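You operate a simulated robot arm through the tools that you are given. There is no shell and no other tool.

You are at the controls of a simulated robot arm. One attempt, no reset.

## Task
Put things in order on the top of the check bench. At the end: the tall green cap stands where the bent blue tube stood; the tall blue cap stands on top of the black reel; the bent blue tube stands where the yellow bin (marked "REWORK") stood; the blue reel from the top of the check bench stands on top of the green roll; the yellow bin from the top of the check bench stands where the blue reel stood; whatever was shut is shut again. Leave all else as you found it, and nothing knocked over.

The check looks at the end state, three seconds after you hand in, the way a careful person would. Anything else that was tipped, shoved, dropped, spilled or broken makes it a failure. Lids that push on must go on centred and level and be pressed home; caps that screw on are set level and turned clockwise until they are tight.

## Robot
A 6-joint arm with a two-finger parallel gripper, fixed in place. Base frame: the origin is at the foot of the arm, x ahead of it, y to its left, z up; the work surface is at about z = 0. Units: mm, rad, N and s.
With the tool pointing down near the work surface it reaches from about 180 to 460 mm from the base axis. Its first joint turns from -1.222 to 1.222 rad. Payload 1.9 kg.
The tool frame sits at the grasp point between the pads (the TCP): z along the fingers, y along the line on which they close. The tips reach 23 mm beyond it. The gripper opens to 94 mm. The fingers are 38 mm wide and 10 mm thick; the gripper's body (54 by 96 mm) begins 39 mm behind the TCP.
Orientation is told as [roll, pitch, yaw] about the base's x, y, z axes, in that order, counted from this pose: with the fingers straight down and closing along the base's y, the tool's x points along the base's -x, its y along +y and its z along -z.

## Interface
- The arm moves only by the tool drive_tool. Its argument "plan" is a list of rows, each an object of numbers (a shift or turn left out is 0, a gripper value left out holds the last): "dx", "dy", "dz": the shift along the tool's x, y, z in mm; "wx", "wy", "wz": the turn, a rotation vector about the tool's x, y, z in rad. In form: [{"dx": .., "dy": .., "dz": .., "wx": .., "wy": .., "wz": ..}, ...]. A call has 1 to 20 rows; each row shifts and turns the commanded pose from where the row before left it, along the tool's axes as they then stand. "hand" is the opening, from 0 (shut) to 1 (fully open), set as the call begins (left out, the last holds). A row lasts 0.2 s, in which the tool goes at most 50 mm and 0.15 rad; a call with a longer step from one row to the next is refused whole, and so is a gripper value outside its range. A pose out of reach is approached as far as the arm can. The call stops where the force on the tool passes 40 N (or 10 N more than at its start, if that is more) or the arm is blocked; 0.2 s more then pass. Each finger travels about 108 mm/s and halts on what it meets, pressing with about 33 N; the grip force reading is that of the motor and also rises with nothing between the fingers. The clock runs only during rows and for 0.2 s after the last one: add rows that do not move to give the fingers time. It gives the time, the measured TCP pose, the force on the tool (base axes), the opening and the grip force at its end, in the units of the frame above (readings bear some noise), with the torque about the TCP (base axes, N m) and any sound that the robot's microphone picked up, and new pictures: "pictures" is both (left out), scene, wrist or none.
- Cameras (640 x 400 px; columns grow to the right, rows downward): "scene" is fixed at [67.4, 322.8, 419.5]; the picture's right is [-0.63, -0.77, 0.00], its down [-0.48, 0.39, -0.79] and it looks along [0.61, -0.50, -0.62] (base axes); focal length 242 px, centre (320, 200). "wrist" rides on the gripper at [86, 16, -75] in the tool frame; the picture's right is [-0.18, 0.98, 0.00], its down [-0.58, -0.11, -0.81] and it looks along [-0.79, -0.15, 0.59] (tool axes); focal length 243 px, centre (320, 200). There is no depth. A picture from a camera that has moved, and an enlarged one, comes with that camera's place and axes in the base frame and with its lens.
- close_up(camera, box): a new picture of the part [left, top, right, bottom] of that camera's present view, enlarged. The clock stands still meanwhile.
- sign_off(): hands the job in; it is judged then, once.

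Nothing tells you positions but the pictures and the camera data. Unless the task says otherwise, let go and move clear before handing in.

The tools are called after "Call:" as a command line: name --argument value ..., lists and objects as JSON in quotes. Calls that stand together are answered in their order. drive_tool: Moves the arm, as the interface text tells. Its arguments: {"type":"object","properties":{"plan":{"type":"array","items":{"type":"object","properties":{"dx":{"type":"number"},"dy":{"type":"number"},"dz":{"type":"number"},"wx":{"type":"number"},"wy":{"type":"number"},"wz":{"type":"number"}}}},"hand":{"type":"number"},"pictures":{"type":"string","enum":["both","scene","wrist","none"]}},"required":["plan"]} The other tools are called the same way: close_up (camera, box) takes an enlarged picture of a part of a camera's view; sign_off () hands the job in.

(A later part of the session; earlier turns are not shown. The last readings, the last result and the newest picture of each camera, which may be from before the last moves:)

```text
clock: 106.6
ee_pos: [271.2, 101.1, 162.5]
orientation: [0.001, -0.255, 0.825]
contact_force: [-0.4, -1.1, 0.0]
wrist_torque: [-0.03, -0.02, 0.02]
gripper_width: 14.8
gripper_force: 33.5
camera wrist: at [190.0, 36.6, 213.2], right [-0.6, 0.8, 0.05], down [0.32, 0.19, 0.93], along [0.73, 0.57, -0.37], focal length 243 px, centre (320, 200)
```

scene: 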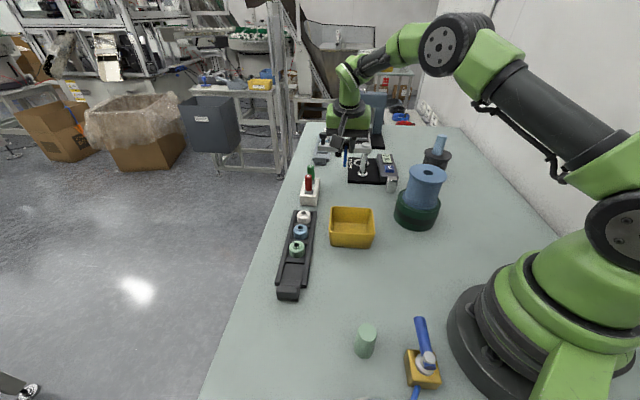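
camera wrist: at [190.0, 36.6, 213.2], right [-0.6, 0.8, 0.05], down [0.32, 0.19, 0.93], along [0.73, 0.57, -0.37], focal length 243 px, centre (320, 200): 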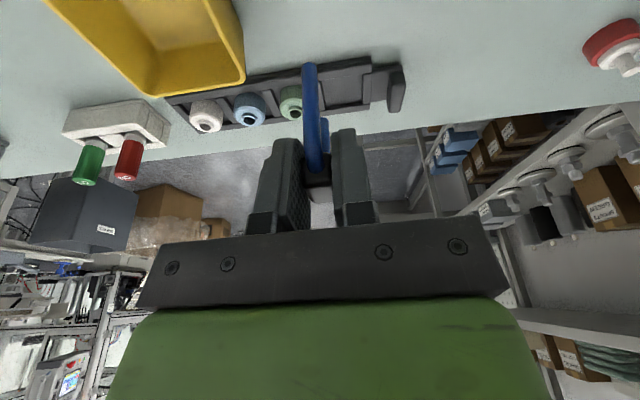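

Now to the bin's old spot at (232.7, 256.3), still at height.

Call:
drive_tool --plan '[{"dx": -16.7, "dy": 26.7, "dz": 4.3}, {"dx": -16.7, "dy": 26.7, "dz": 4.3}, {"dx": -16.7, "dy": 26.7, "dz": 4.3}, {"dx": -16.7, "dy": 26.7, "dz": 4.3}, {"dx": -16.7, "dy": 26.7, "dz": 4.3}, {}]' --pictures "both"

Call:
drive_tool --plan '[{}]' --pictures "none"

```text
clock: 108.0
ee_pos: [230.2, 256.7, 161.9]
orientation: [-0.001, -0.253, 0.825]
contact_force: [-0.2, 0.3, -0.5]
wrist_torque: [0.01, -0.01, 0.01]
gripper_width: 15.1
gripper_force: 33.3
camera wrist: at [148.7, 191.0, 213.6], right [-0.6, 0.8, 0.05], down [0.32, 0.19, 0.93], along [0.73, 0.57, -0.37], focal length 243 px, centre (320, 200)
```

scene: 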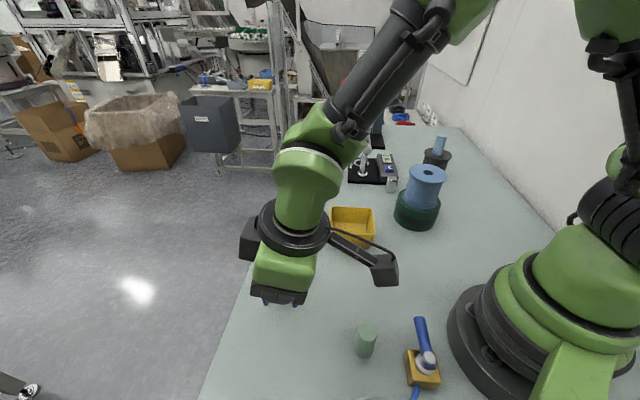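
wrist: 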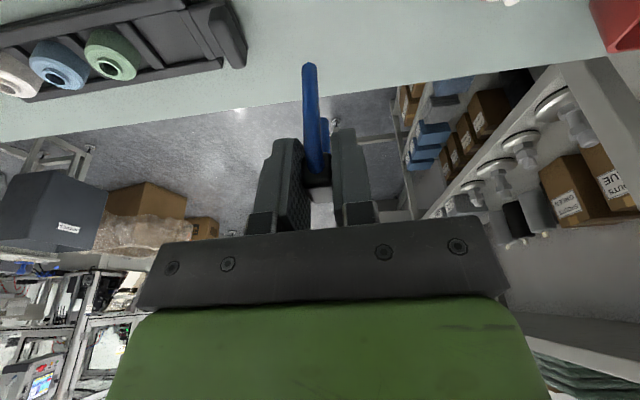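

```text
clock: 108.4
ee_pos: [230.6, 255.6, 161.3]
orientation: [0.001, -0.255, 0.825]
contact_force: [-0.4, -1.0, 0.2]
wrist_torque: [0.0, -0.01, -0.02]
gripper_width: 14.9
gripper_force: 32.6
```

In position. Lowering toward the bench.

Call:
drive_tool --plan '[{"dx": 5, "dz": 19.4}, {"dx": 5, "dz": 19.4}, {"dx": 5, "dz": 19.4}, {"dx": 5, "dz": 19.4}, {"dx": 3.75, "dz": 14.5}, {}]' --pictures "both"

Call:
close_up --camera "scene" --box '[220, 250, 360, 370]'

```text
clock: 109.8
ee_pos: [232.7, 254.8, 67.4]
orientation: [0.0, -0.256, 0.826]
contact_force: [-0.7, -0.5, -0.9]
wrist_torque: [0.01, 0.0, -0.01]
gripper_width: 15.2
gripper_force: 32.9
camera wrist: at [151.4, 190.1, 119.0], right [-0.6, 0.8, 0.05], down [0.32, 0.19, 0.93], along [0.73, 0.57, -0.37], focal length 243 px, centre (320, 200)
```

scene: 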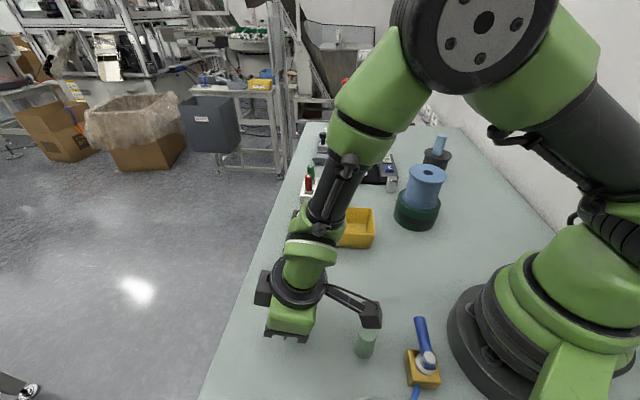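
wrist: 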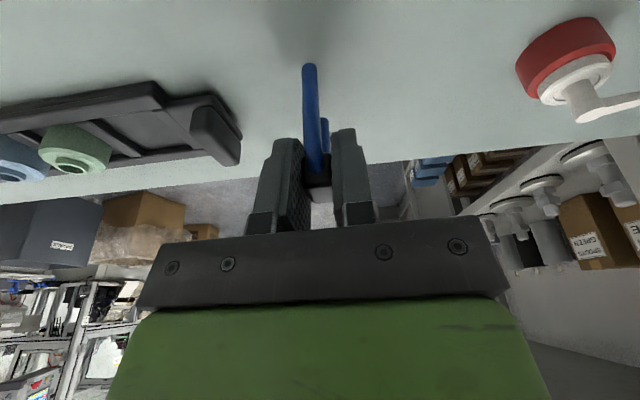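

```text
3.33 times, centred on (290, 310) of scene
camera zoom: at [67.4, 322.8, 419.5], right [-0.63, -0.77, 0.0], down [-0.48, 0.39, -0.79], along [0.61, -0.5, -0.62], focal length 807 px, centre (420, -167)
```

zoom: 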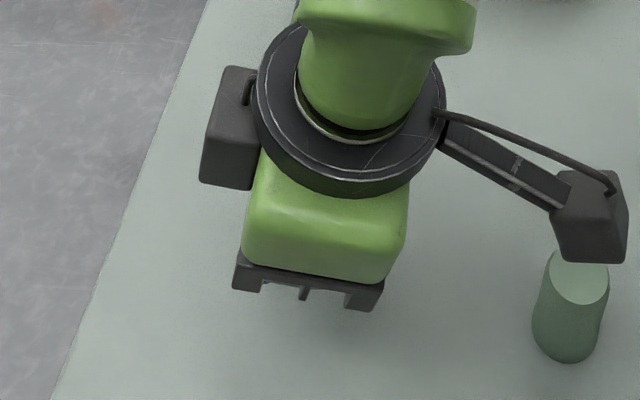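

Close to the bench; the camera housing stays above the green cap (about 87 vs ≤75 mm). Continue with small steps to contact.

Call:
drive_tool --plan '[{"dx": 1, "dz": 3.9}, {"dx": 1, "dz": 3.9}, {}]' --pictures "none"

Call:
drive_tool --plan '[{"dx": 0.25, "dz": 0.97}, {}]' --pictures "none"

Call:
drive_tool --plan '[{"dx": 0.25, "dz": 0.97}, {}]' --pictures "none"

Call:
drive_tool --plan '[{"dx": 0.25, "dz": 0.97}, {}]' --pictures "none"

```text
clock: 110.6
ee_pos: [232.1, 254.7, 59.0]
orientation: [-0.001, -0.253, 0.825]
contact_force: [-0.5, 0.7, 0.0]
wrist_torque: [-0.01, 0.05, -0.02]
gripper_width: 15.0
gripper_force: 32.8
```

```text
clock: 111.2
ee_pos: [231.1, 254.2, 58.5]
orientation: [0.001, -0.254, 0.824]
contact_force: [-0.3, -0.5, 0.3]
wrist_torque: [-0.01, 0.0, -0.01]
gripper_width: 14.9
gripper_force: 33.0
```

```text
clock: 111.8
ee_pos: [232.2, 254.3, 56.5]
orientation: [0.0, -0.255, 0.824]
contact_force: [-0.9, -0.2, -0.7]
wrist_torque: [0.01, 0.0, -0.01]
gripper_width: 14.8
gripper_force: 33.2
```

```text
clock: 112.4
ee_pos: [230.7, 255.1, 56.2]
orientation: [0.0, -0.254, 0.826]
contact_force: [2.1, 0.2, 2.7]
wrist_torque: [0.05, -0.11, 0.0]
gripper_width: 15.0
gripper_force: 32.7
```

Call:
drive_tool --plan '[{"dx": 0.15, "dz": 0.6}, {}]' --pictures "wrist"

```text
clock: 113.0
ee_pos: [230.9, 253.9, 54.8]
orientation: [0.0, -0.255, 0.825]
contact_force: [-7.1, -5.4, 28.3]
wrist_torque: [-0.01, 0.14, -0.02]
gripper_width: 14.9
gripper_force: 32.7
camera wrist: at [150.4, 190.7, 106.8], right [-0.6, 0.8, 0.05], down [0.32, 0.19, 0.93], along [0.73, 0.57, -0.37], focal length 243 px, centre (320, 200)
```

wrist: 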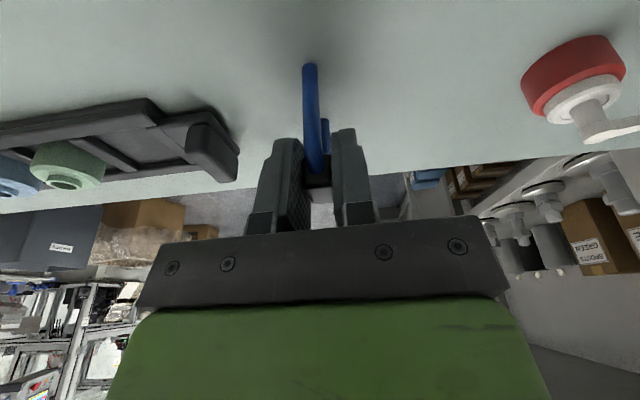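

Firmly on the bench (28 N). I'll relieve the push and open the fingers.

Call:
drive_tool --plan '[{"dx": -0.17, "dz": -0.65}, {}]' --pictures "none"

Call:
drive_tool --plan '[{}, {}, {}]' --hand 0.55 --pictures "wrist"

Call:
close_up --camera "wrist" --box '[200, 40, 440, 240]'

```text
clock: 113.6
ee_pos: [231.3, 255.2, 54.5]
orientation: [0.0, -0.255, 0.826]
contact_force: [-3.8, -2.1, 18.5]
wrist_torque: [0.12, -0.04, 0.0]
gripper_width: 15.0
gripper_force: 32.5
```

```text
clock: 114.4
ee_pos: [231.5, 254.7, 54.7]
orientation: [-0.001, -0.254, 0.825]
contact_force: [-0.2, 0.5, 0.1]
wrist_torque: [-0.01, 0.0, 0.02]
gripper_width: 51.7
gripper_force: 0.2
camera wrist: at [150.3, 190.5, 106.8], right [-0.6, 0.8, 0.05], down [0.32, 0.19, 0.93], along [0.73, 0.57, -0.37], focal length 243 px, centre (320, 200)
```

wrist: 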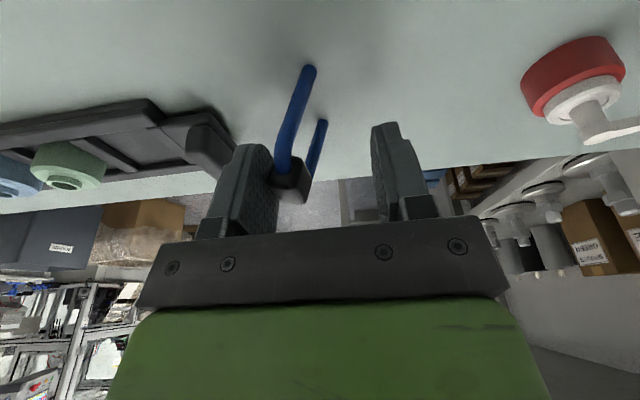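

```text
2.00 times, centred on (320, 140) of wrist
camera zoom: at [150.3, 190.5, 106.8], right [-0.6, 0.8, 0.05], down [0.32, 0.19, 0.93], along [0.73, 0.57, -0.37], focal length 485 px, centre (320, 320)
```

zoom: 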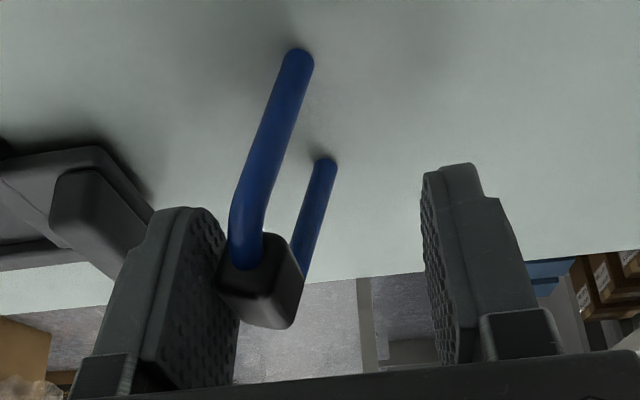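

On opening, the tube tipped sideways and is now leaning on the left finger. I'll close gradually to bring it upright again rather than move away.

Call:
drive_tool --plan '[{}, {}]' --hand 0.4 --pictures "none"

Call:
drive_tool --plan '[{}, {}]' --hand 0.3 --pictures "none"

Call:
drive_tool --plan '[{}, {}]' --hand 0.23 --pictures "wrist"

Call:
close_up --camera "wrist" --box '[200, 40, 440, 240]'

```text
clock: 115.0
ee_pos: [231.4, 254.4, 55.2]
orientation: [0.0, -0.255, 0.826]
contact_force: [0.7, -0.3, 0.9]
wrist_torque: [-0.01, 0.05, 0.0]
gripper_width: 37.6
gripper_force: 0.0
```

```text
clock: 115.6
ee_pos: [232.7, 255.0, 55.4]
orientation: [0.0, -0.256, 0.825]
contact_force: [0.1, -0.5, -0.4]
wrist_torque: [0.02, 0.03, 0.03]
gripper_width: 28.4
gripper_force: 0.0
```

```text
clock: 116.2
ee_pos: [231.9, 253.8, 54.0]
orientation: [-0.001, -0.257, 0.826]
contact_force: [0.2, -0.6, -0.8]
wrist_torque: [0.0, 0.0, 0.04]
gripper_width: 21.7
gripper_force: 0.1
camera wrist: at [150.3, 190.6, 106.8], right [-0.6, 0.8, 0.05], down [0.32, 0.19, 0.93], along [0.73, 0.57, -0.37], focal length 243 px, centre (320, 200)
```

wrist: 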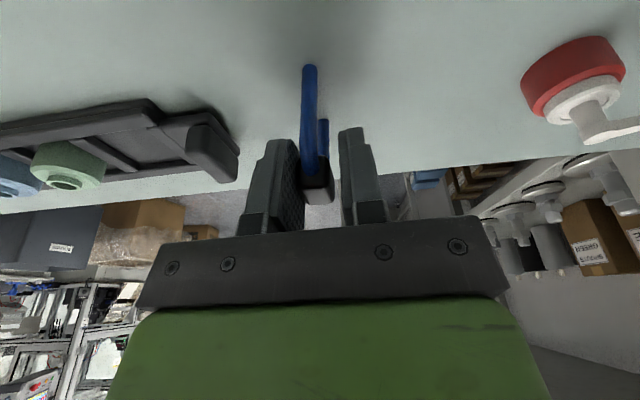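

```text
2.00 times, centred on (320, 140) of wrist
camera zoom: at [150.3, 190.6, 106.8], right [-0.6, 0.8, 0.05], down [0.32, 0.19, 0.93], along [0.73, 0.57, -0.37], focal length 485 px, centre (320, 320)
```

zoom: 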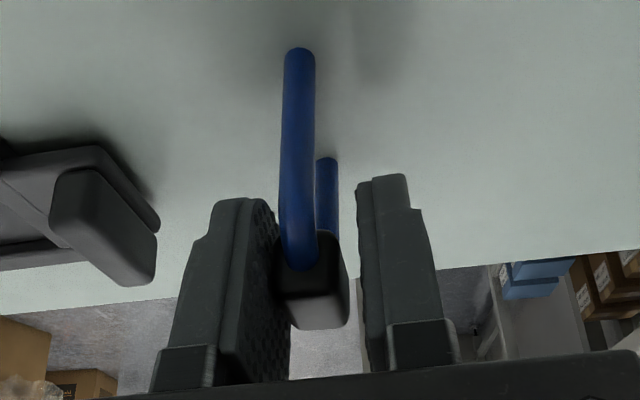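

The tube is nearly upright again between the pads. I'll grip, lift slightly so it aligns, set it down lightly, and then open in tiny steps.

Call:
drive_tool --plan '[{}, {}, {}]' --hand 0 --pictures "none"

Call:
drive_tool --plan '[{"dx": -1, "dz": -3.9}, {"dx": -1, "dz": -3.9}, {}]' --pictures "wrist"

Call:
close_up --camera "wrist" --box '[200, 40, 440, 240]'

```text
clock: 117.0
ee_pos: [231.8, 255.1, 55.2]
orientation: [0.001, -0.255, 0.825]
contact_force: [0.0, 0.4, 0.0]
wrist_torque: [0.03, 0.0, 0.01]
gripper_width: 15.0
gripper_force: 32.9
```

```text
clock: 117.8
ee_pos: [232.5, 255.2, 64.1]
orientation: [0.0, -0.255, 0.826]
contact_force: [0.9, -0.8, -0.3]
wrist_torque: [-0.01, -0.01, 0.01]
gripper_width: 15.3
gripper_force: 33.1
camera wrist: at [149.9, 191.0, 115.5], right [-0.6, 0.8, 0.05], down [0.32, 0.19, 0.93], along [0.73, 0.57, -0.37], focal length 243 px, centre (320, 200)
```

wrist: 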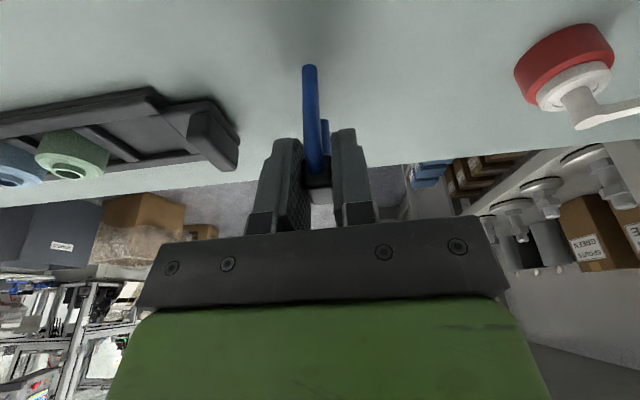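

```text
2.00 times, centred on (320, 140) of wrist
camera zoom: at [149.9, 191.0, 115.5], right [-0.6, 0.8, 0.05], down [0.32, 0.19, 0.93], along [0.73, 0.57, -0.37], focal length 485 px, centre (320, 320)
```

zoom: 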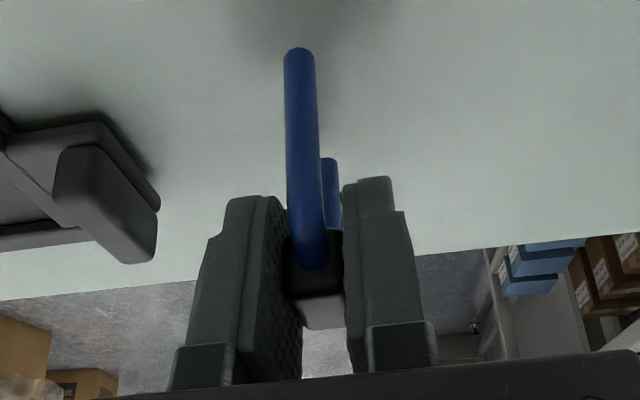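

Aligned as it was at pick-up. Lowering very gently this time.

Call:
drive_tool --plan '[{"dx": 0.75, "dz": 2.9}, {"dx": 0.75, "dz": 2.9}, {}]' --pictures "none"

Call:
drive_tool --plan '[{"dx": 0.12, "dz": 0.48}, {}]' --pictures "none"

Call:
drive_tool --plan '[{"dx": 0.12, "dz": 0.48}, {}]' --pictures "none"

Call:
drive_tool --plan '[{"dx": 0.12, "dz": 0.48}, {}]' --pictures "none"

```text
clock: 118.6
ee_pos: [231.9, 253.8, 57.3]
orientation: [0.001, -0.256, 0.826]
contact_force: [0.3, -0.7, -0.1]
wrist_torque: [-0.01, 0.0, -0.02]
gripper_width: 15.0
gripper_force: 32.8
```

```text
clock: 119.2
ee_pos: [230.6, 255.2, 56.4]
orientation: [-0.002, -0.255, 0.827]
contact_force: [0.2, 0.1, -0.7]
wrist_torque: [0.01, 0.01, 0.0]
gripper_width: 14.8
gripper_force: 32.7
```

```text
clock: 119.8
ee_pos: [230.6, 255.5, 55.7]
orientation: [-0.001, -0.255, 0.826]
contact_force: [-0.7, -0.3, -0.6]
wrist_torque: [-0.01, -0.01, -0.02]
gripper_width: 15.3
gripper_force: 32.9
```

```text
clock: 120.4
ee_pos: [232.7, 252.4, 55.7]
orientation: [0.0, -0.255, 0.825]
contact_force: [-0.3, 0.8, -0.1]
wrist_torque: [0.03, 0.0, 0.01]
gripper_width: 14.9
gripper_force: 33.6
```

Call:
drive_tool --plan '[{"dx": 0.08, "dz": 0.3}, {}]' --pictures "none"

Call:
drive_tool --plan '[{"dx": 0.08, "dz": 0.3}, {}]' --pictures "none"

Call:
drive_tool --plan '[{"dx": 0.08, "dz": 0.3}, {}]' --pictures "none"

```text
clock: 121.0
ee_pos: [230.1, 254.7, 54.9]
orientation: [0.001, -0.255, 0.825]
contact_force: [0.9, 0.6, 1.7]
wrist_torque: [0.01, -0.01, -0.01]
gripper_width: 14.8
gripper_force: 32.9
```

```text
clock: 121.6
ee_pos: [230.6, 255.2, 55.6]
orientation: [0.001, -0.254, 0.826]
contact_force: [-3.2, -3.6, 12.5]
wrist_torque: [-0.13, 0.14, 0.01]
gripper_width: 14.9
gripper_force: 32.8
```

```text
clock: 122.2
ee_pos: [232.4, 254.6, 54.6]
orientation: [-0.001, -0.254, 0.826]
contact_force: [-5.5, -2.9, 20.5]
wrist_torque: [-0.04, 0.27, 0.04]
gripper_width: 14.8
gripper_force: 33.1
```

Call:
drive_tool --plan '[{"dx": -0.13, "dz": -0.5}, {}]' --pictures "none"

Call:
drive_tool --plan '[{"dx": -0.05, "dz": -0.2}, {}]' --pictures "none"

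```text
clock: 122.8
ee_pos: [231.2, 253.6, 54.5]
orientation: [0.0, -0.253, 0.825]
contact_force: [-1.1, -0.3, 3.4]
wrist_torque: [0.1, 0.01, 0.01]
gripper_width: 15.0
gripper_force: 33.1
```

```text
clock: 123.4
ee_pos: [232.1, 253.8, 55.3]
orientation: [-0.001, -0.255, 0.826]
contact_force: [-2.7, 0.7, 11.3]
wrist_torque: [0.11, 0.1, 0.02]
gripper_width: 15.0
gripper_force: 32.6
```

Call:
drive_tool --plan '[{"dx": -0.06, "dz": -0.24}, {}]' --pictures "none"

Call:
drive_tool --plan '[{}, {}]' --pictures "none"

```text
clock: 124.0
ee_pos: [231.6, 253.7, 54.6]
orientation: [0.0, -0.253, 0.826]
contact_force: [1.6, 0.8, 1.3]
wrist_torque: [0.03, -0.06, -0.01]
gripper_width: 15.1
gripper_force: 33.3
```

```text
clock: 124.6
ee_pos: [232.7, 254.2, 55.1]
orientation: [0.001, -0.253, 0.826]
contact_force: [-1.2, 0.7, -0.2]
wrist_torque: [0.01, -0.02, 0.0]
gripper_width: 14.9
gripper_force: 33.2
```

Contact is now light (about 0–1 N). Opening in tiny steps.

Call:
drive_tool --plan '[{}, {}]' --hand 0.163 --pictures "none"

Call:
drive_tool --plan '[{}, {}]' --hand 0.168 --pictures "none"

Call:
drive_tool --plan '[{}, {}]' --hand 0.175 --pictures "wrist"

Call:
close_up --camera "wrist" --box '[200, 40, 440, 240]'

```text
clock: 125.2
ee_pos: [232.2, 253.8, 55.7]
orientation: [-0.001, -0.255, 0.824]
contact_force: [0.3, 0.3, -0.1]
wrist_torque: [0.01, 0.01, 0.02]
gripper_width: 15.9
gripper_force: 0.6
```

```text
clock: 125.8
ee_pos: [232.2, 253.8, 55.4]
orientation: [0.002, -0.255, 0.827]
contact_force: [-0.1, 0.9, 0.4]
wrist_torque: [-0.02, -0.01, -0.03]
gripper_width: 16.2
gripper_force: 0.4
```

```text
clock: 126.4
ee_pos: [230.4, 254.3, 54.1]
orientation: [0.002, -0.255, 0.826]
contact_force: [0.2, -0.2, -0.2]
wrist_torque: [0.01, 0.0, -0.02]
gripper_width: 16.6
gripper_force: 0.2
camera wrist: at [150.3, 189.4, 106.9], right [-0.6, 0.8, 0.05], down [0.32, 0.19, 0.93], along [0.73, 0.57, -0.37], focal length 243 px, centre (320, 200)
```

wrist: 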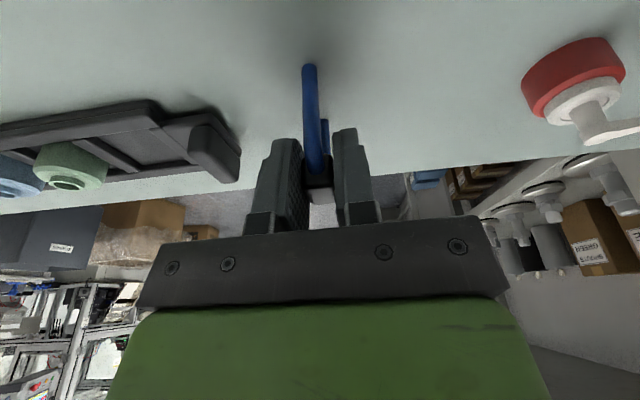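

```text
2.00 times, centred on (320, 140) of wrist
camera zoom: at [150.3, 189.4, 106.9], right [-0.6, 0.8, 0.05], down [0.32, 0.19, 0.93], along [0.73, 0.57, -0.37], focal length 485 px, centre (320, 320)
```

zoom: 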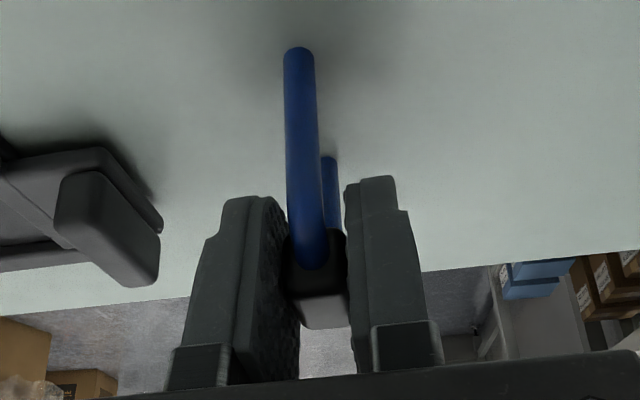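

Call:
drive_tool --plan '[{}, {}]' --hand 0.19 --pictures "none"

Call:
drive_tool --plan '[{}, {}, {}]' --hand 0.21 --pictures "wrist"

Call:
close_up --camera "wrist" --box '[240, 60, 400, 220]'

```text
clock: 127.0
ee_pos: [231.4, 254.1, 54.9]
orientation: [0.0, -0.256, 0.825]
contact_force: [0.2, 0.9, -0.3]
wrist_torque: [-0.02, -0.03, -0.01]
gripper_width: 17.9
gripper_force: 0.1
```

```text
clock: 127.8
ee_pos: [230.1, 253.3, 55.7]
orientation: [0.001, -0.255, 0.826]
contact_force: [-0.7, -0.2, -0.1]
wrist_torque: [-0.03, 0.0, 0.02]
gripper_width: 19.7
gripper_force: 0.0
camera wrist: at [150.3, 189.4, 106.9], right [-0.6, 0.8, 0.05], down [0.32, 0.19, 0.93], along [0.73, 0.57, -0.37], focal length 243 px, centre (320, 200)
```

wrist: 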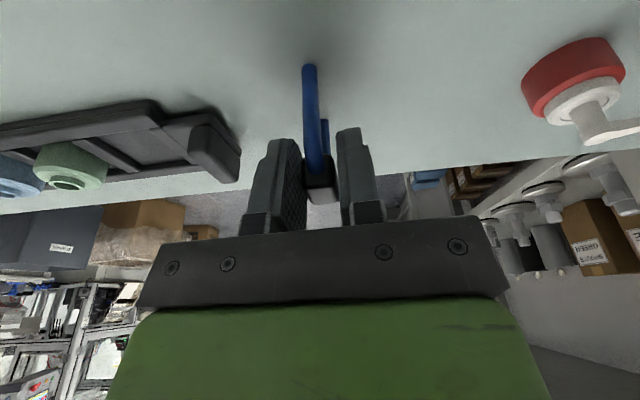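

```text
2.50 times, centred on (320, 140) of wrist
camera zoom: at [150.3, 189.4, 106.9], right [-0.6, 0.8, 0.05], down [0.32, 0.19, 0.93], along [0.73, 0.57, -0.37], focal length 606 px, centre (320, 350)
```

zoom: 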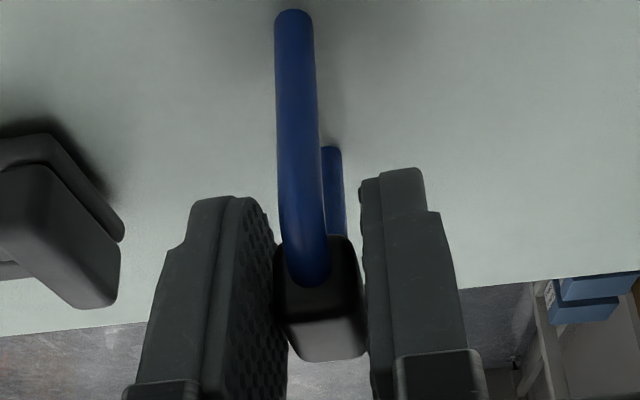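

Call:
drive_tool --plan '[{}, {}, {}]' --hand 0.25 --pictures "wrist"

Call:
close_up --camera "wrist" --box '[240, 60, 400, 220]'

```text
clock: 128.6
ee_pos: [231.2, 254.7, 54.3]
orientation: [0.0, -0.256, 0.825]
contact_force: [-0.3, -0.1, 0.9]
wrist_torque: [0.02, -0.01, -0.02]
gripper_width: 23.5
gripper_force: 0.0
camera wrist: at [150.3, 189.4, 106.9], right [-0.6, 0.8, 0.05], down [0.32, 0.19, 0.93], along [0.73, 0.57, -0.37], focal length 243 px, centre (320, 200)
```

wrist: 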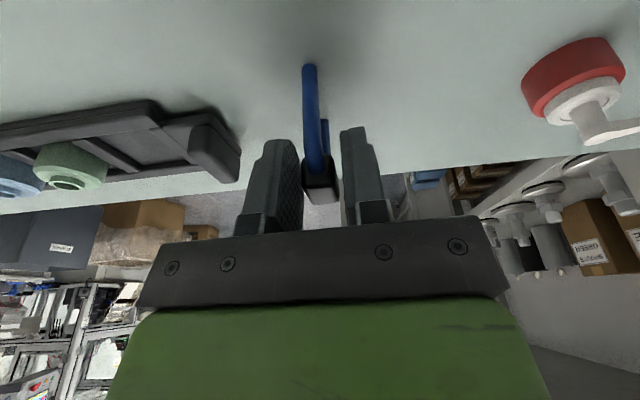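

```text
2.50 times, centred on (320, 140) of wrist
camera zoom: at [150.3, 189.4, 106.9], right [-0.6, 0.8, 0.05], down [0.32, 0.19, 0.93], along [0.73, 0.57, -0.37], focal length 606 px, centre (320, 350)
```

zoom: 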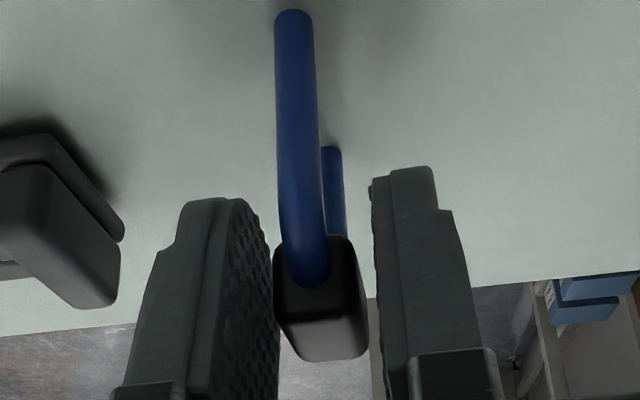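

The tube now stands on its own with both fingers clear. Opening further and checking.

Call:
drive_tool --plan '[{}, {}, {}]' --hand 0.4 --pictures "wrist"

Call:
close_up --camera "wrist" --box '[240, 60, 400, 220]'

```text
clock: 129.4
ee_pos: [231.6, 253.8, 55.4]
orientation: [0.001, -0.256, 0.825]
contact_force: [-0.1, -0.3, 0.2]
wrist_torque: [-0.01, 0.02, 0.0]
gripper_width: 37.6
gripper_force: 0.0
camera wrist: at [150.3, 189.4, 106.9], right [-0.6, 0.8, 0.05], down [0.32, 0.19, 0.93], along [0.73, 0.57, -0.37], focal length 243 px, centre (320, 200)
```

wrist: 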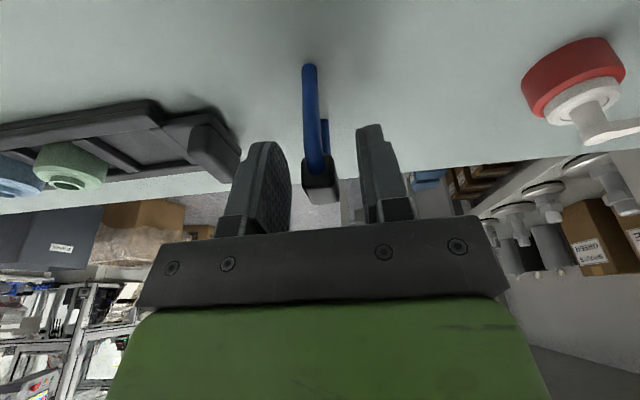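

```text
2.50 times, centred on (320, 140) of wrist
camera zoom: at [150.3, 189.4, 106.9], right [-0.6, 0.8, 0.05], down [0.32, 0.19, 0.93], along [0.73, 0.57, -0.37], focal length 606 px, centre (320, 350)
```

zoom: 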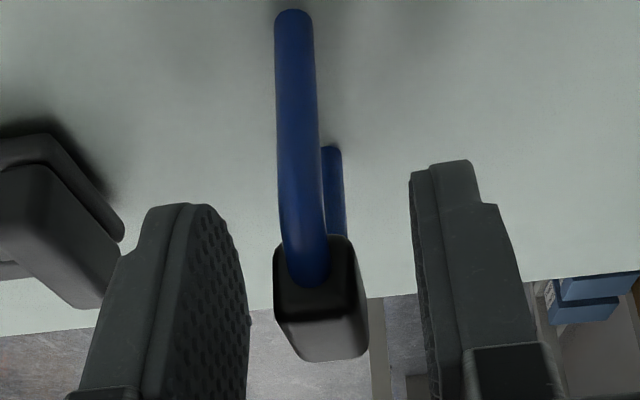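

It stands steady. Opening a bit more and withdrawing straight back along the fingers.

Call:
drive_tool --plan '[{}, {}, {"dz": -5}, {"dz": -10}, {"dz": -15}, {"dz": -20}, {"dz": -25}, {"dz": -25}, {}]' --hand 0.6 --pictures "both"

Call:
close_up --camera "scene" --box '[220, 230, 400, 390]'

```text
clock: 131.4
ee_pos: [216.8, 235.6, 153.2]
orientation: [0.0, -0.253, 0.824]
contact_force: [0.3, -0.4, -0.2]
wrist_torque: [-0.01, -0.01, 0.02]
gripper_width: 56.4
gripper_force: 0.0
camera wrist: at [135.0, 171.6, 204.9], right [-0.6, 0.8, 0.05], down [0.32, 0.19, 0.93], along [0.73, 0.57, -0.37], focal length 243 px, centre (320, 200)
```

scene: 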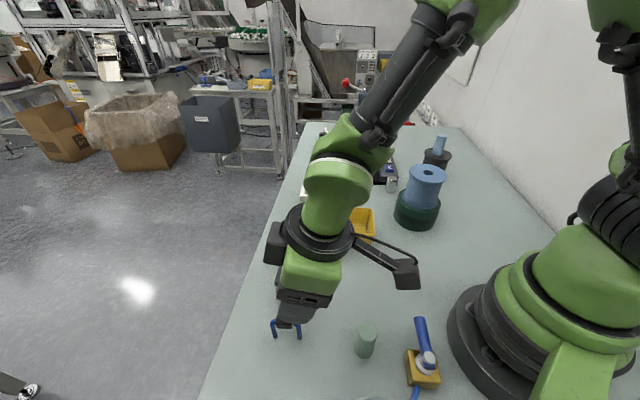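
wrist: 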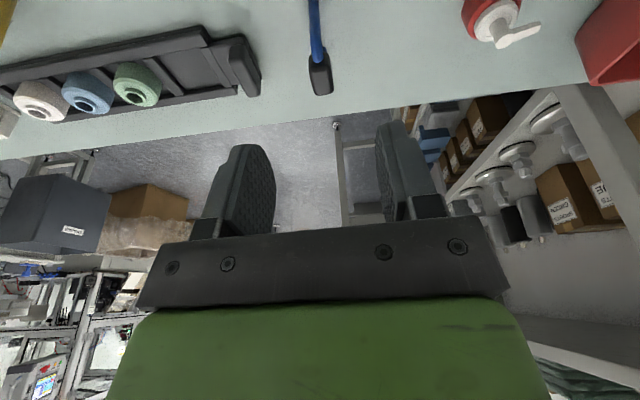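

```text
2.50 times, centred on (310, 310) of scene
camera zoom: at [67.4, 322.8, 419.5], right [-0.63, -0.77, 0.0], down [-0.48, 0.39, -0.79], along [0.61, -0.5, -0.62], focal length 605 px, centre (345, -75)
```

zoom: 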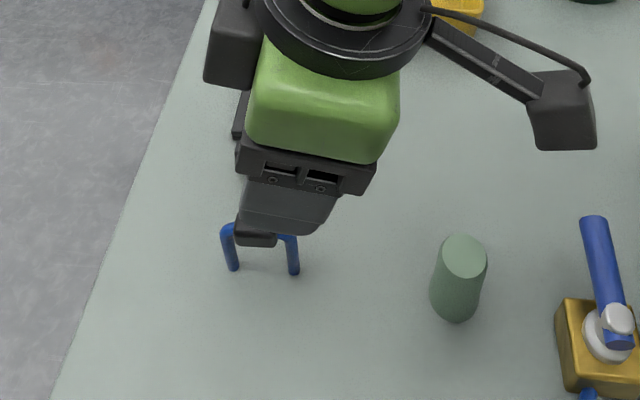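

The tube stands upright where the bin stood. Next is the green cap; there's a jar on a round device near it, so I'll go and get a clear view first.

Call:
drive_tool --plan '[{"wy": 0.127, "dz": -10}, {"wy": 0.127, "dz": -10}, {"wz": -0.138}, {"wz": -0.138}, {"wz": -0.138}, {"wz": -0.138}, {"wz": -0.138}, {"wz": -0.138}, {"wz": -0.138}, {"wz": -0.138}, {"wz": -0.138}, {"wz": -0.138}, {}]' --pictures "both"

```text
clock: 134.2
ee_pos: [212.7, 233.6, 172.2]
orientation: [0.0, -0.001, 2.208]
contact_force: [0.7, 1.1, 0.3]
wrist_torque: [0.01, -0.05, -0.02]
gripper_width: 56.5
gripper_force: 0.1
camera wrist: at [250.7, 154.4, 248.1], right [-0.9, -0.44, 0.0], down [-0.26, 0.53, 0.81], along [-0.35, 0.73, -0.59], focal length 243 px, centre (320, 200)
```

scene: 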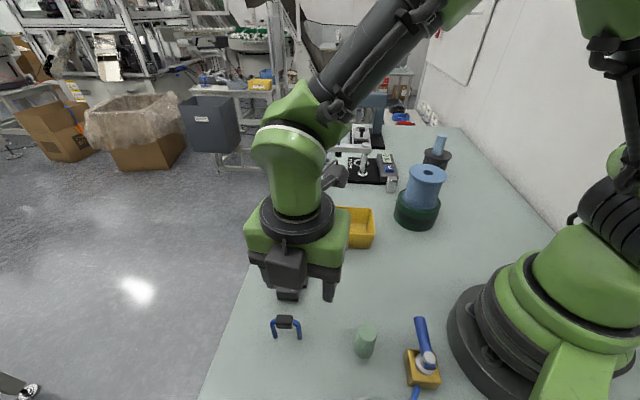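
wrist: 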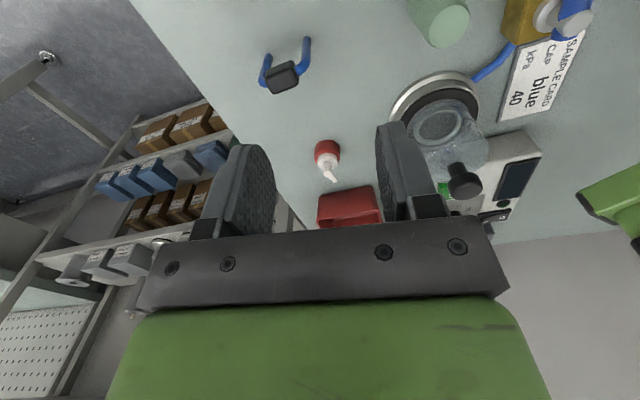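

I can see a bell jar with a knob (about 120 mm tall) near (82, 232). With the gripper closing radially and the camera on the far side, the green cap can be reached safely; moving above it.

Call:
drive_tool --plan '[{"dx": 1.3, "dy": 31, "dz": 5}, {"dx": 1.3, "dy": 31, "dz": 5}, {"dx": 1.3, "dy": 31, "dz": 5}, {}]' --pictures "both"

Call:
close_up --camera "wrist" --box '[220, 0, 440, 180]'

```text
clock: 135.2
ee_pos: [139.6, 174.4, 156.6]
orientation: [0.001, 0.001, 2.204]
contact_force: [-0.1, 0.6, 0.1]
wrist_torque: [0.01, -0.03, 0.0]
gripper_width: 56.3
gripper_force: 0.1
camera wrist: at [177.3, 95.4, 232.2], right [-0.9, -0.44, 0.0], down [-0.26, 0.53, 0.81], along [-0.35, 0.73, -0.59], focal length 243 px, centre (320, 200)
```

scene: 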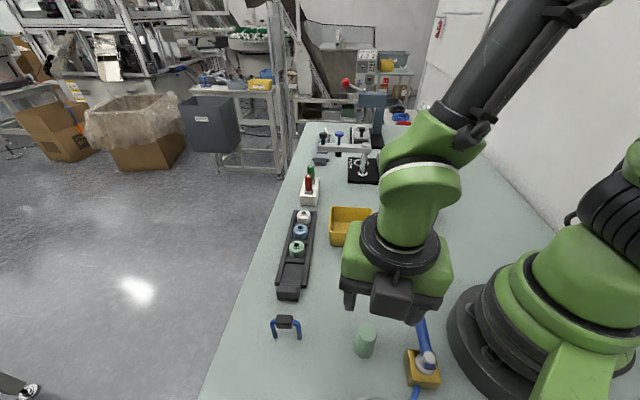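
wrist: 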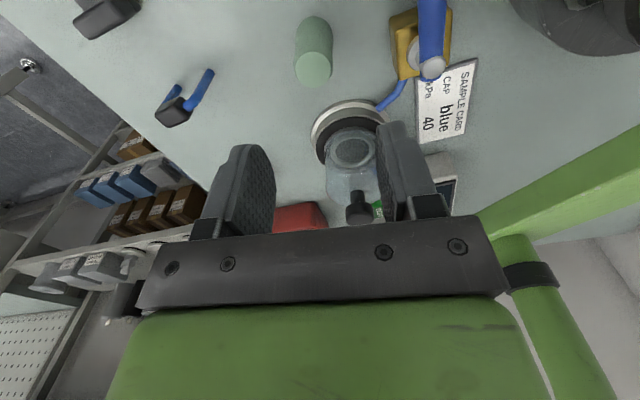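

```text
2.22 times, centred on (330, 90) of wrist
camera zoom: at [177.3, 95.4, 232.2], right [-0.9, -0.44, 0.0], down [-0.26, 0.53, 0.81], along [-0.35, 0.73, -0.59], focal length 539 px, centre (298, 444)
```

zoom: 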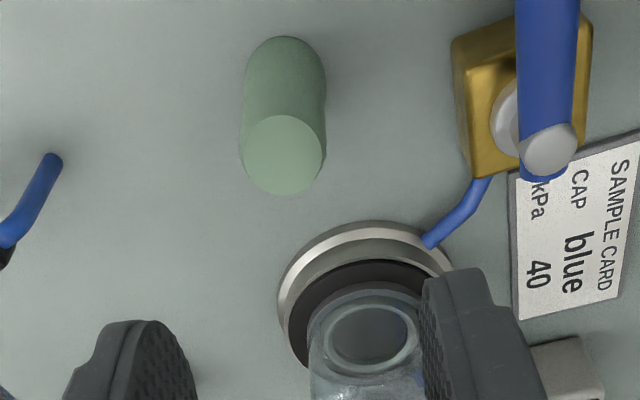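

Green cap at about (146, 173), offset (5, -4) mm in the tool frame. I'll correct and come down to a closer hover.

Call:
drive_tool --plan '[{"dx": 5, "dy": -4, "dz": 15}, {"dz": 20}, {"dz": 20}, {}]' --pictures "both"

Call:
close_up --camera "wrist" --box '[200, 30, 440, 230]'

```text
clock: 136.2
ee_pos: [146.0, 172.7, 101.9]
orientation: [0.0, 0.001, 2.205]
contact_force: [0.3, 0.1, -0.7]
wrist_torque: [0.01, 0.02, -0.04]
gripper_width: 56.5
gripper_force: 0.0
camera wrist: at [183.3, 93.7, 177.4], right [-0.9, -0.44, 0.0], down [-0.26, 0.53, 0.81], along [-0.35, 0.73, -0.59], focal length 243 px, centre (320, 200)
```

scene: 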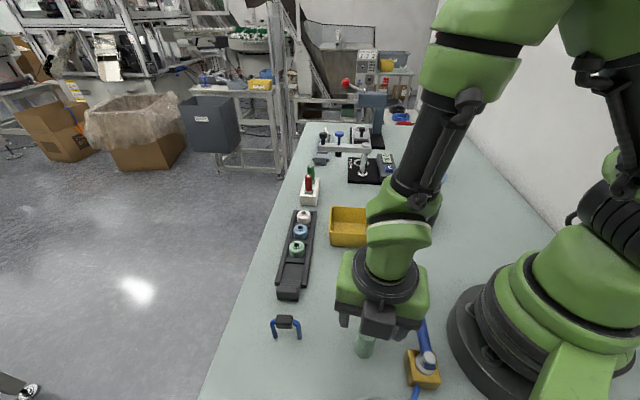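
wrist: 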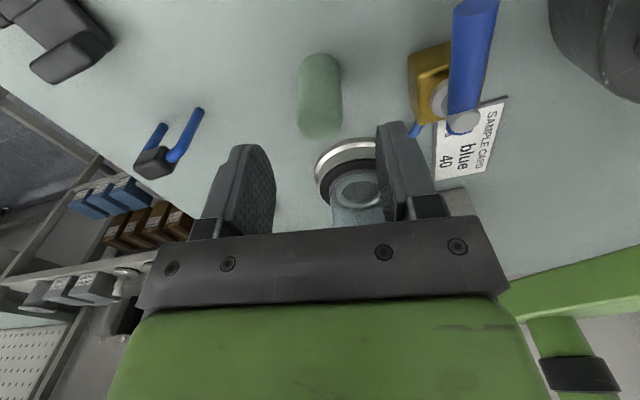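

```text
2.00 times, centred on (320, 130) of wrist
camera zoom: at [183.3, 93.7, 177.4], right [-0.9, -0.44, 0.0], down [-0.26, 0.53, 0.81], along [-0.35, 0.73, -0.59], focal length 485 px, centre (320, 340)
```

zoom: 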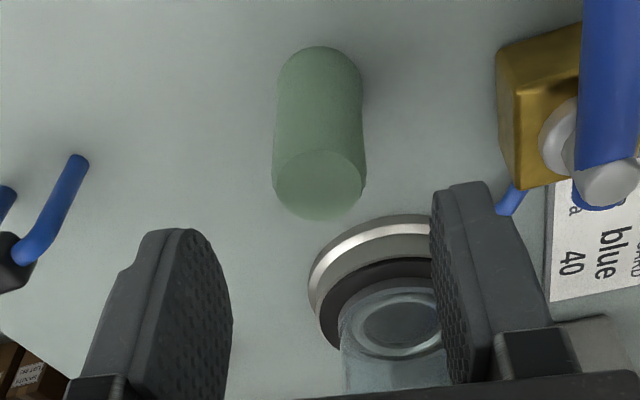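

Centred now. Descending to z≈36 around the green cap.

Call:
drive_tool --plan '[{"dy": 1, "dz": 14}, {"dz": 16}, {"dz": 16}, {"dz": 12}, {"dz": 8}, {}]' --pictures "both"

```text
clock: 137.6
ee_pos: [144.2, 172.6, 35.1]
orientation: [0.001, -0.001, 2.206]
contact_force: [0.0, 0.3, 0.3]
wrist_torque: [-0.01, -0.01, -0.01]
gripper_width: 56.2
gripper_force: 0.1
camera wrist: at [183.2, 94.4, 111.3], right [-0.9, -0.44, 0.0], down [-0.26, 0.53, 0.81], along [-0.35, 0.73, -0.59], focal length 243 px, centre (320, 200)
```

scene: 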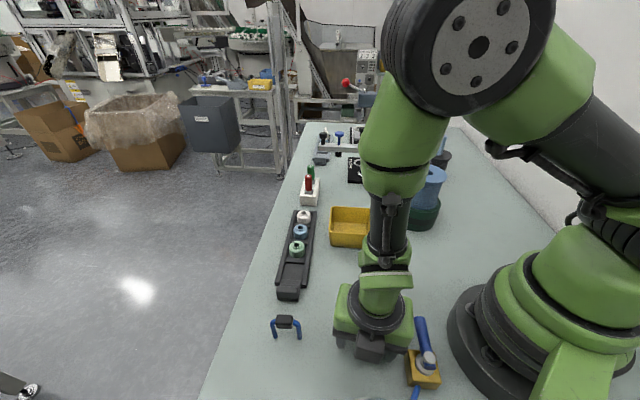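
wrist: 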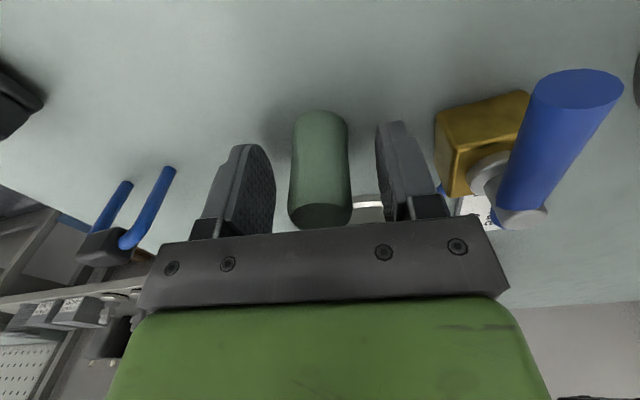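

Centred between the pads. Closing on the green cap.

Call:
drive_tool --plan '[{}, {}, {}, {}]' --hand 0 --pictures "none"

Call:
drive_tool --plan '[{"dz": -3}, {"dz": -10}, {"dz": -20}, {"dz": -25}, {"dz": -25}, {"dz": -25}, {}]' --pictures "both"

```text
clock: 138.6
ee_pos: [145.3, 172.6, 34.3]
orientation: [0.0, 0.0, 2.206]
contact_force: [0.0, 1.0, 0.0]
wrist_torque: [0.0, 0.0, -0.02]
gripper_width: 28.5
gripper_force: 12.0
```

```text
clock: 140.2
ee_pos: [144.6, 173.7, 143.7]
orientation: [0.003, 0.0, 2.208]
contact_force: [0.7, -0.3, -0.4]
wrist_torque: [-0.01, 0.01, 0.0]
gripper_width: 28.7
gripper_force: 11.7
camera wrist: at [183.2, 95.0, 220.2], right [-0.9, -0.44, 0.0], down [-0.26, 0.53, 0.81], along [-0.35, 0.73, -0.59], focal length 243 px, centre (320, 200)
```

scene: 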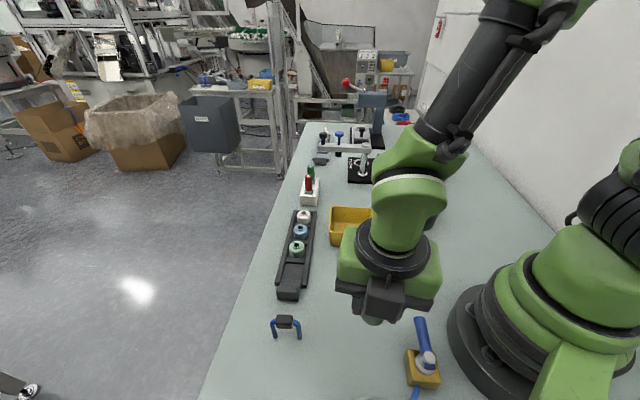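
wrist: 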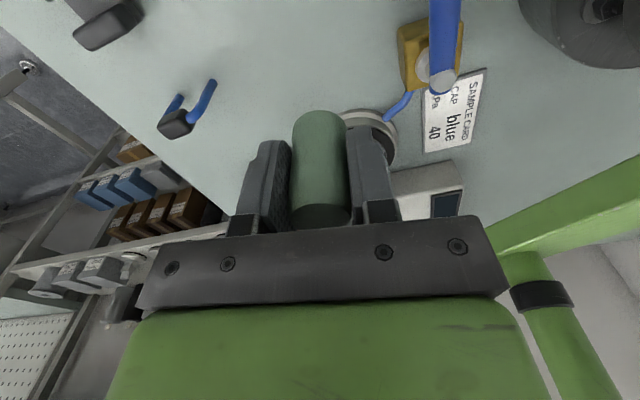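

Lifted cleanly. Moving it out to the middle and turning the gripper for the far placement.

Call:
drive_tool --plan '[{"dx": 41.5, "dy": -8.3, "dz": -2}, {"dx": 41.5, "dy": -8.3, "dz": -2}, {"dx": 41.5, "dy": -8.3, "dz": -2}, {"dx": 41.5, "dy": -8.3, "dz": -2}, {"wz": 0.147}, {"wz": 0.147}, {"wz": 0.147}, {"wz": 0.147}, {"wz": 0.147}, {"wz": 0.147}, {"wz": 0.147}, {"wz": 0.147}, {"wz": 0.147}, {"wz": 0.147}, {"wz": 0.147}, {"wz": 0.147}, {"wz": 0.147}, {"wz": 0.147}, {"wz": 0.147}, {}]' --pictures "both"

```text
clock: 144.4
ee_pos: [268.8, 58.5, 151.4]
orientation: [0.0, 0.001, 0.001]
contact_force: [0.2, 0.2, -0.5]
wrist_torque: [-0.02, -0.02, 0.04]
gripper_width: 28.5
gripper_force: 11.9
camera wrist: at [183.4, 74.6, 227.9], right [0.18, 0.98, 0.0], down [0.58, -0.11, 0.81], along [0.79, -0.15, -0.59], focal length 243 px, centre (320, 200)
```

scene: 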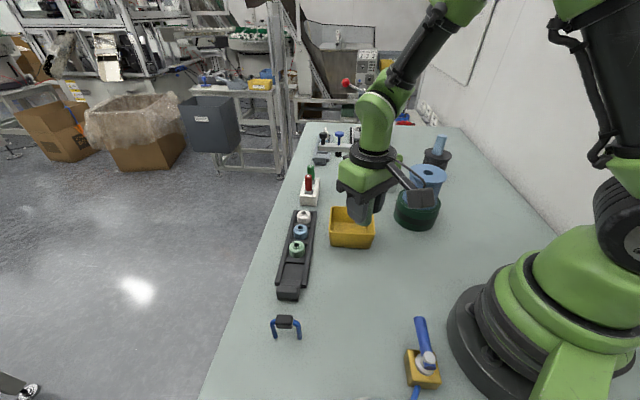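
wrist: 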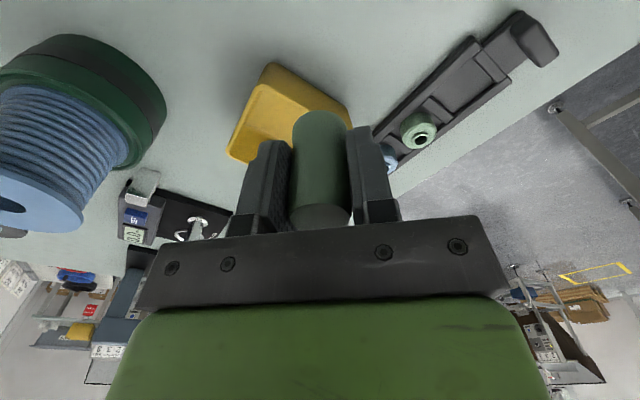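

Crossing over toward the tube's old place.

Call:
drive_tool --plan '[{"dx": -22.2, "dy": -26, "dz": 2}, {"dx": -22.2, "dy": -26, "dz": 2}, {"dx": -22.2, "dy": -26, "dz": 5}, {"dx": -22.2, "dy": -26, "dz": 10}, {"dx": -22.2, "dy": -26, "dz": 12}, {}]' --pictures "both"

```text
clock: 145.8
ee_pos: [382.3, -71.0, 121.9]
orientation: [0.0, 0.0, 0.0]
contact_force: [-0.4, -0.6, 0.8]
wrist_torque: [0.01, -0.01, 0.01]
gripper_width: 28.4
gripper_force: 11.6
camera wrist: at [296.0, -54.4, 197.5], right [0.18, 0.98, 0.0], down [0.58, -0.11, 0.81], along [0.79, -0.15, -0.59], focal length 243 px, centre (320, 200)
```

scene: 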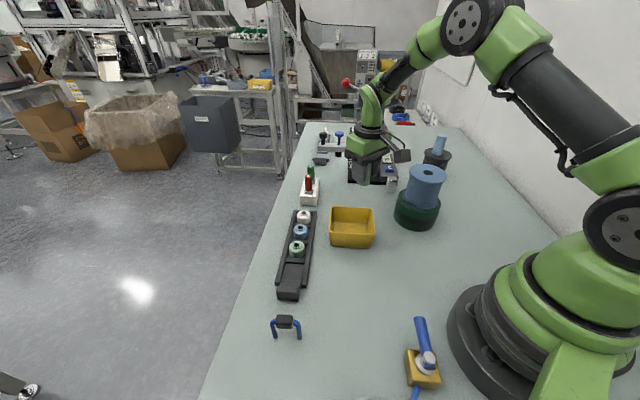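
wrist: 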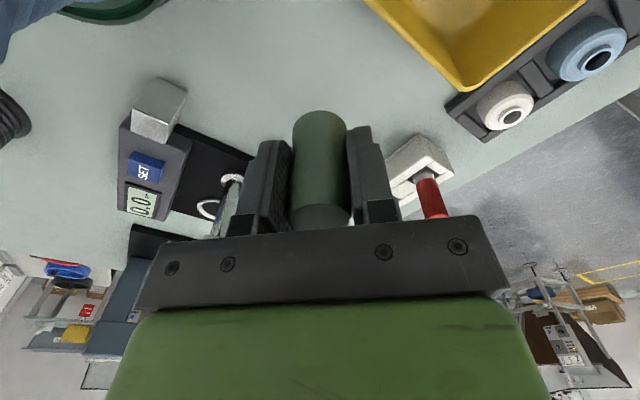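

Call:
drive_tool --plan '[{"dx": -19, "dy": -2, "dz": 30}, {"dx": -19, "dy": -2, "dz": 28}, {}]' --pictures "none"

Call:
drive_tool --plan '[{"dx": -10, "dy": -1}, {"dx": -10, "dy": -1}, {}]' --pictures "both"

```text
clock: 146.6
ee_pos: [422.2, -73.2, 62.4]
orientation: [0.0, 0.002, 0.001]
contact_force: [-0.2, 0.5, -0.2]
wrist_torque: [0.01, -0.04, 0.0]
gripper_width: 28.5
gripper_force: 12.0
```

```text
clock: 147.4
ee_pos: [439.1, -76.4, 63.2]
orientation: [0.001, 0.0, 0.002]
contact_force: [0.1, 0.7, 0.8]
wrist_torque: [-0.01, 0.0, 0.0]
gripper_width: 28.5
gripper_force: 11.7
camera wrist: at [353.1, -60.1, 138.8], right [0.18, 0.98, 0.0], down [0.58, -0.11, 0.81], along [0.79, -0.15, -0.59], focal length 243 px, centre (320, 200)
```

scene: 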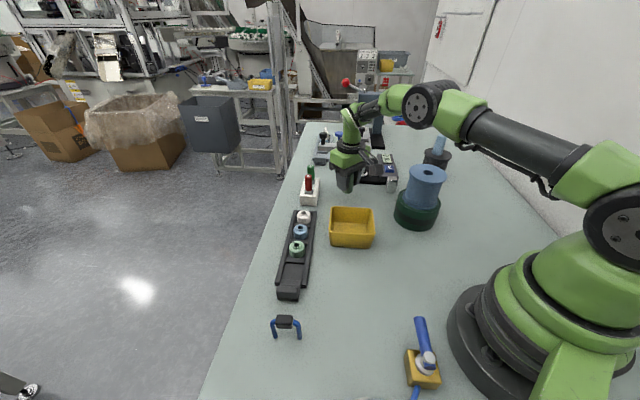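
wrist: 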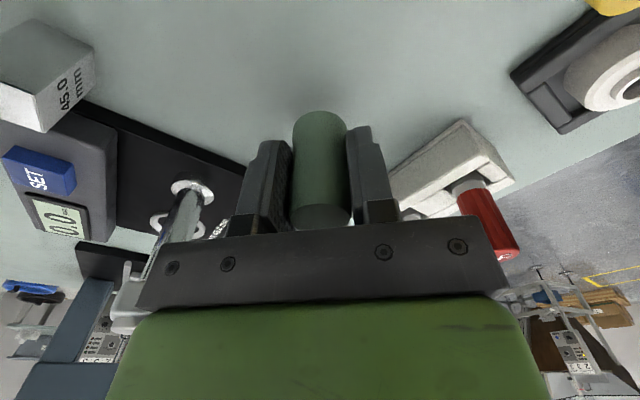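

No flags so far at r≈446. Moving outward in small steps while lowering slightly.

Call:
drive_tool --plan '[{"dx": -7, "dy": -1, "dz": 8}, {}]' --pictures "none"

Call:
drive_tool --plan '[{"dx": -5, "dy": -0.5, "dz": 4}, {}]' --pictures "none"

Call:
drive_tool --plan '[{"dx": -3, "dz": 2}, {}]' --pictures "none"

```text
clock: 148.0
ee_pos: [446.7, -78.6, 54.3]
orientation: [0.0, 0.002, 0.003]
contact_force: [-0.4, 0.0, 0.0]
wrist_torque: [0.03, 0.0, -0.01]
gripper_width: 28.5
gripper_force: 12.7
```

```text
clock: 148.6
ee_pos: [450.5, -78.1, 49.9]
orientation: [0.0, -0.002, 0.002]
contact_force: [-0.3, -0.6, -0.5]
wrist_torque: [0.03, -0.01, 0.02]
gripper_width: 28.5
gripper_force: 11.4
```

```text
clock: 149.2
ee_pos: [451.6, -77.7, 48.8]
orientation: [0.001, -0.001, 0.002]
contact_force: [-0.3, -0.3, 0.5]
wrist_torque: [0.03, 0.01, 0.01]
gripper_width: 28.6
gripper_force: 11.5
```

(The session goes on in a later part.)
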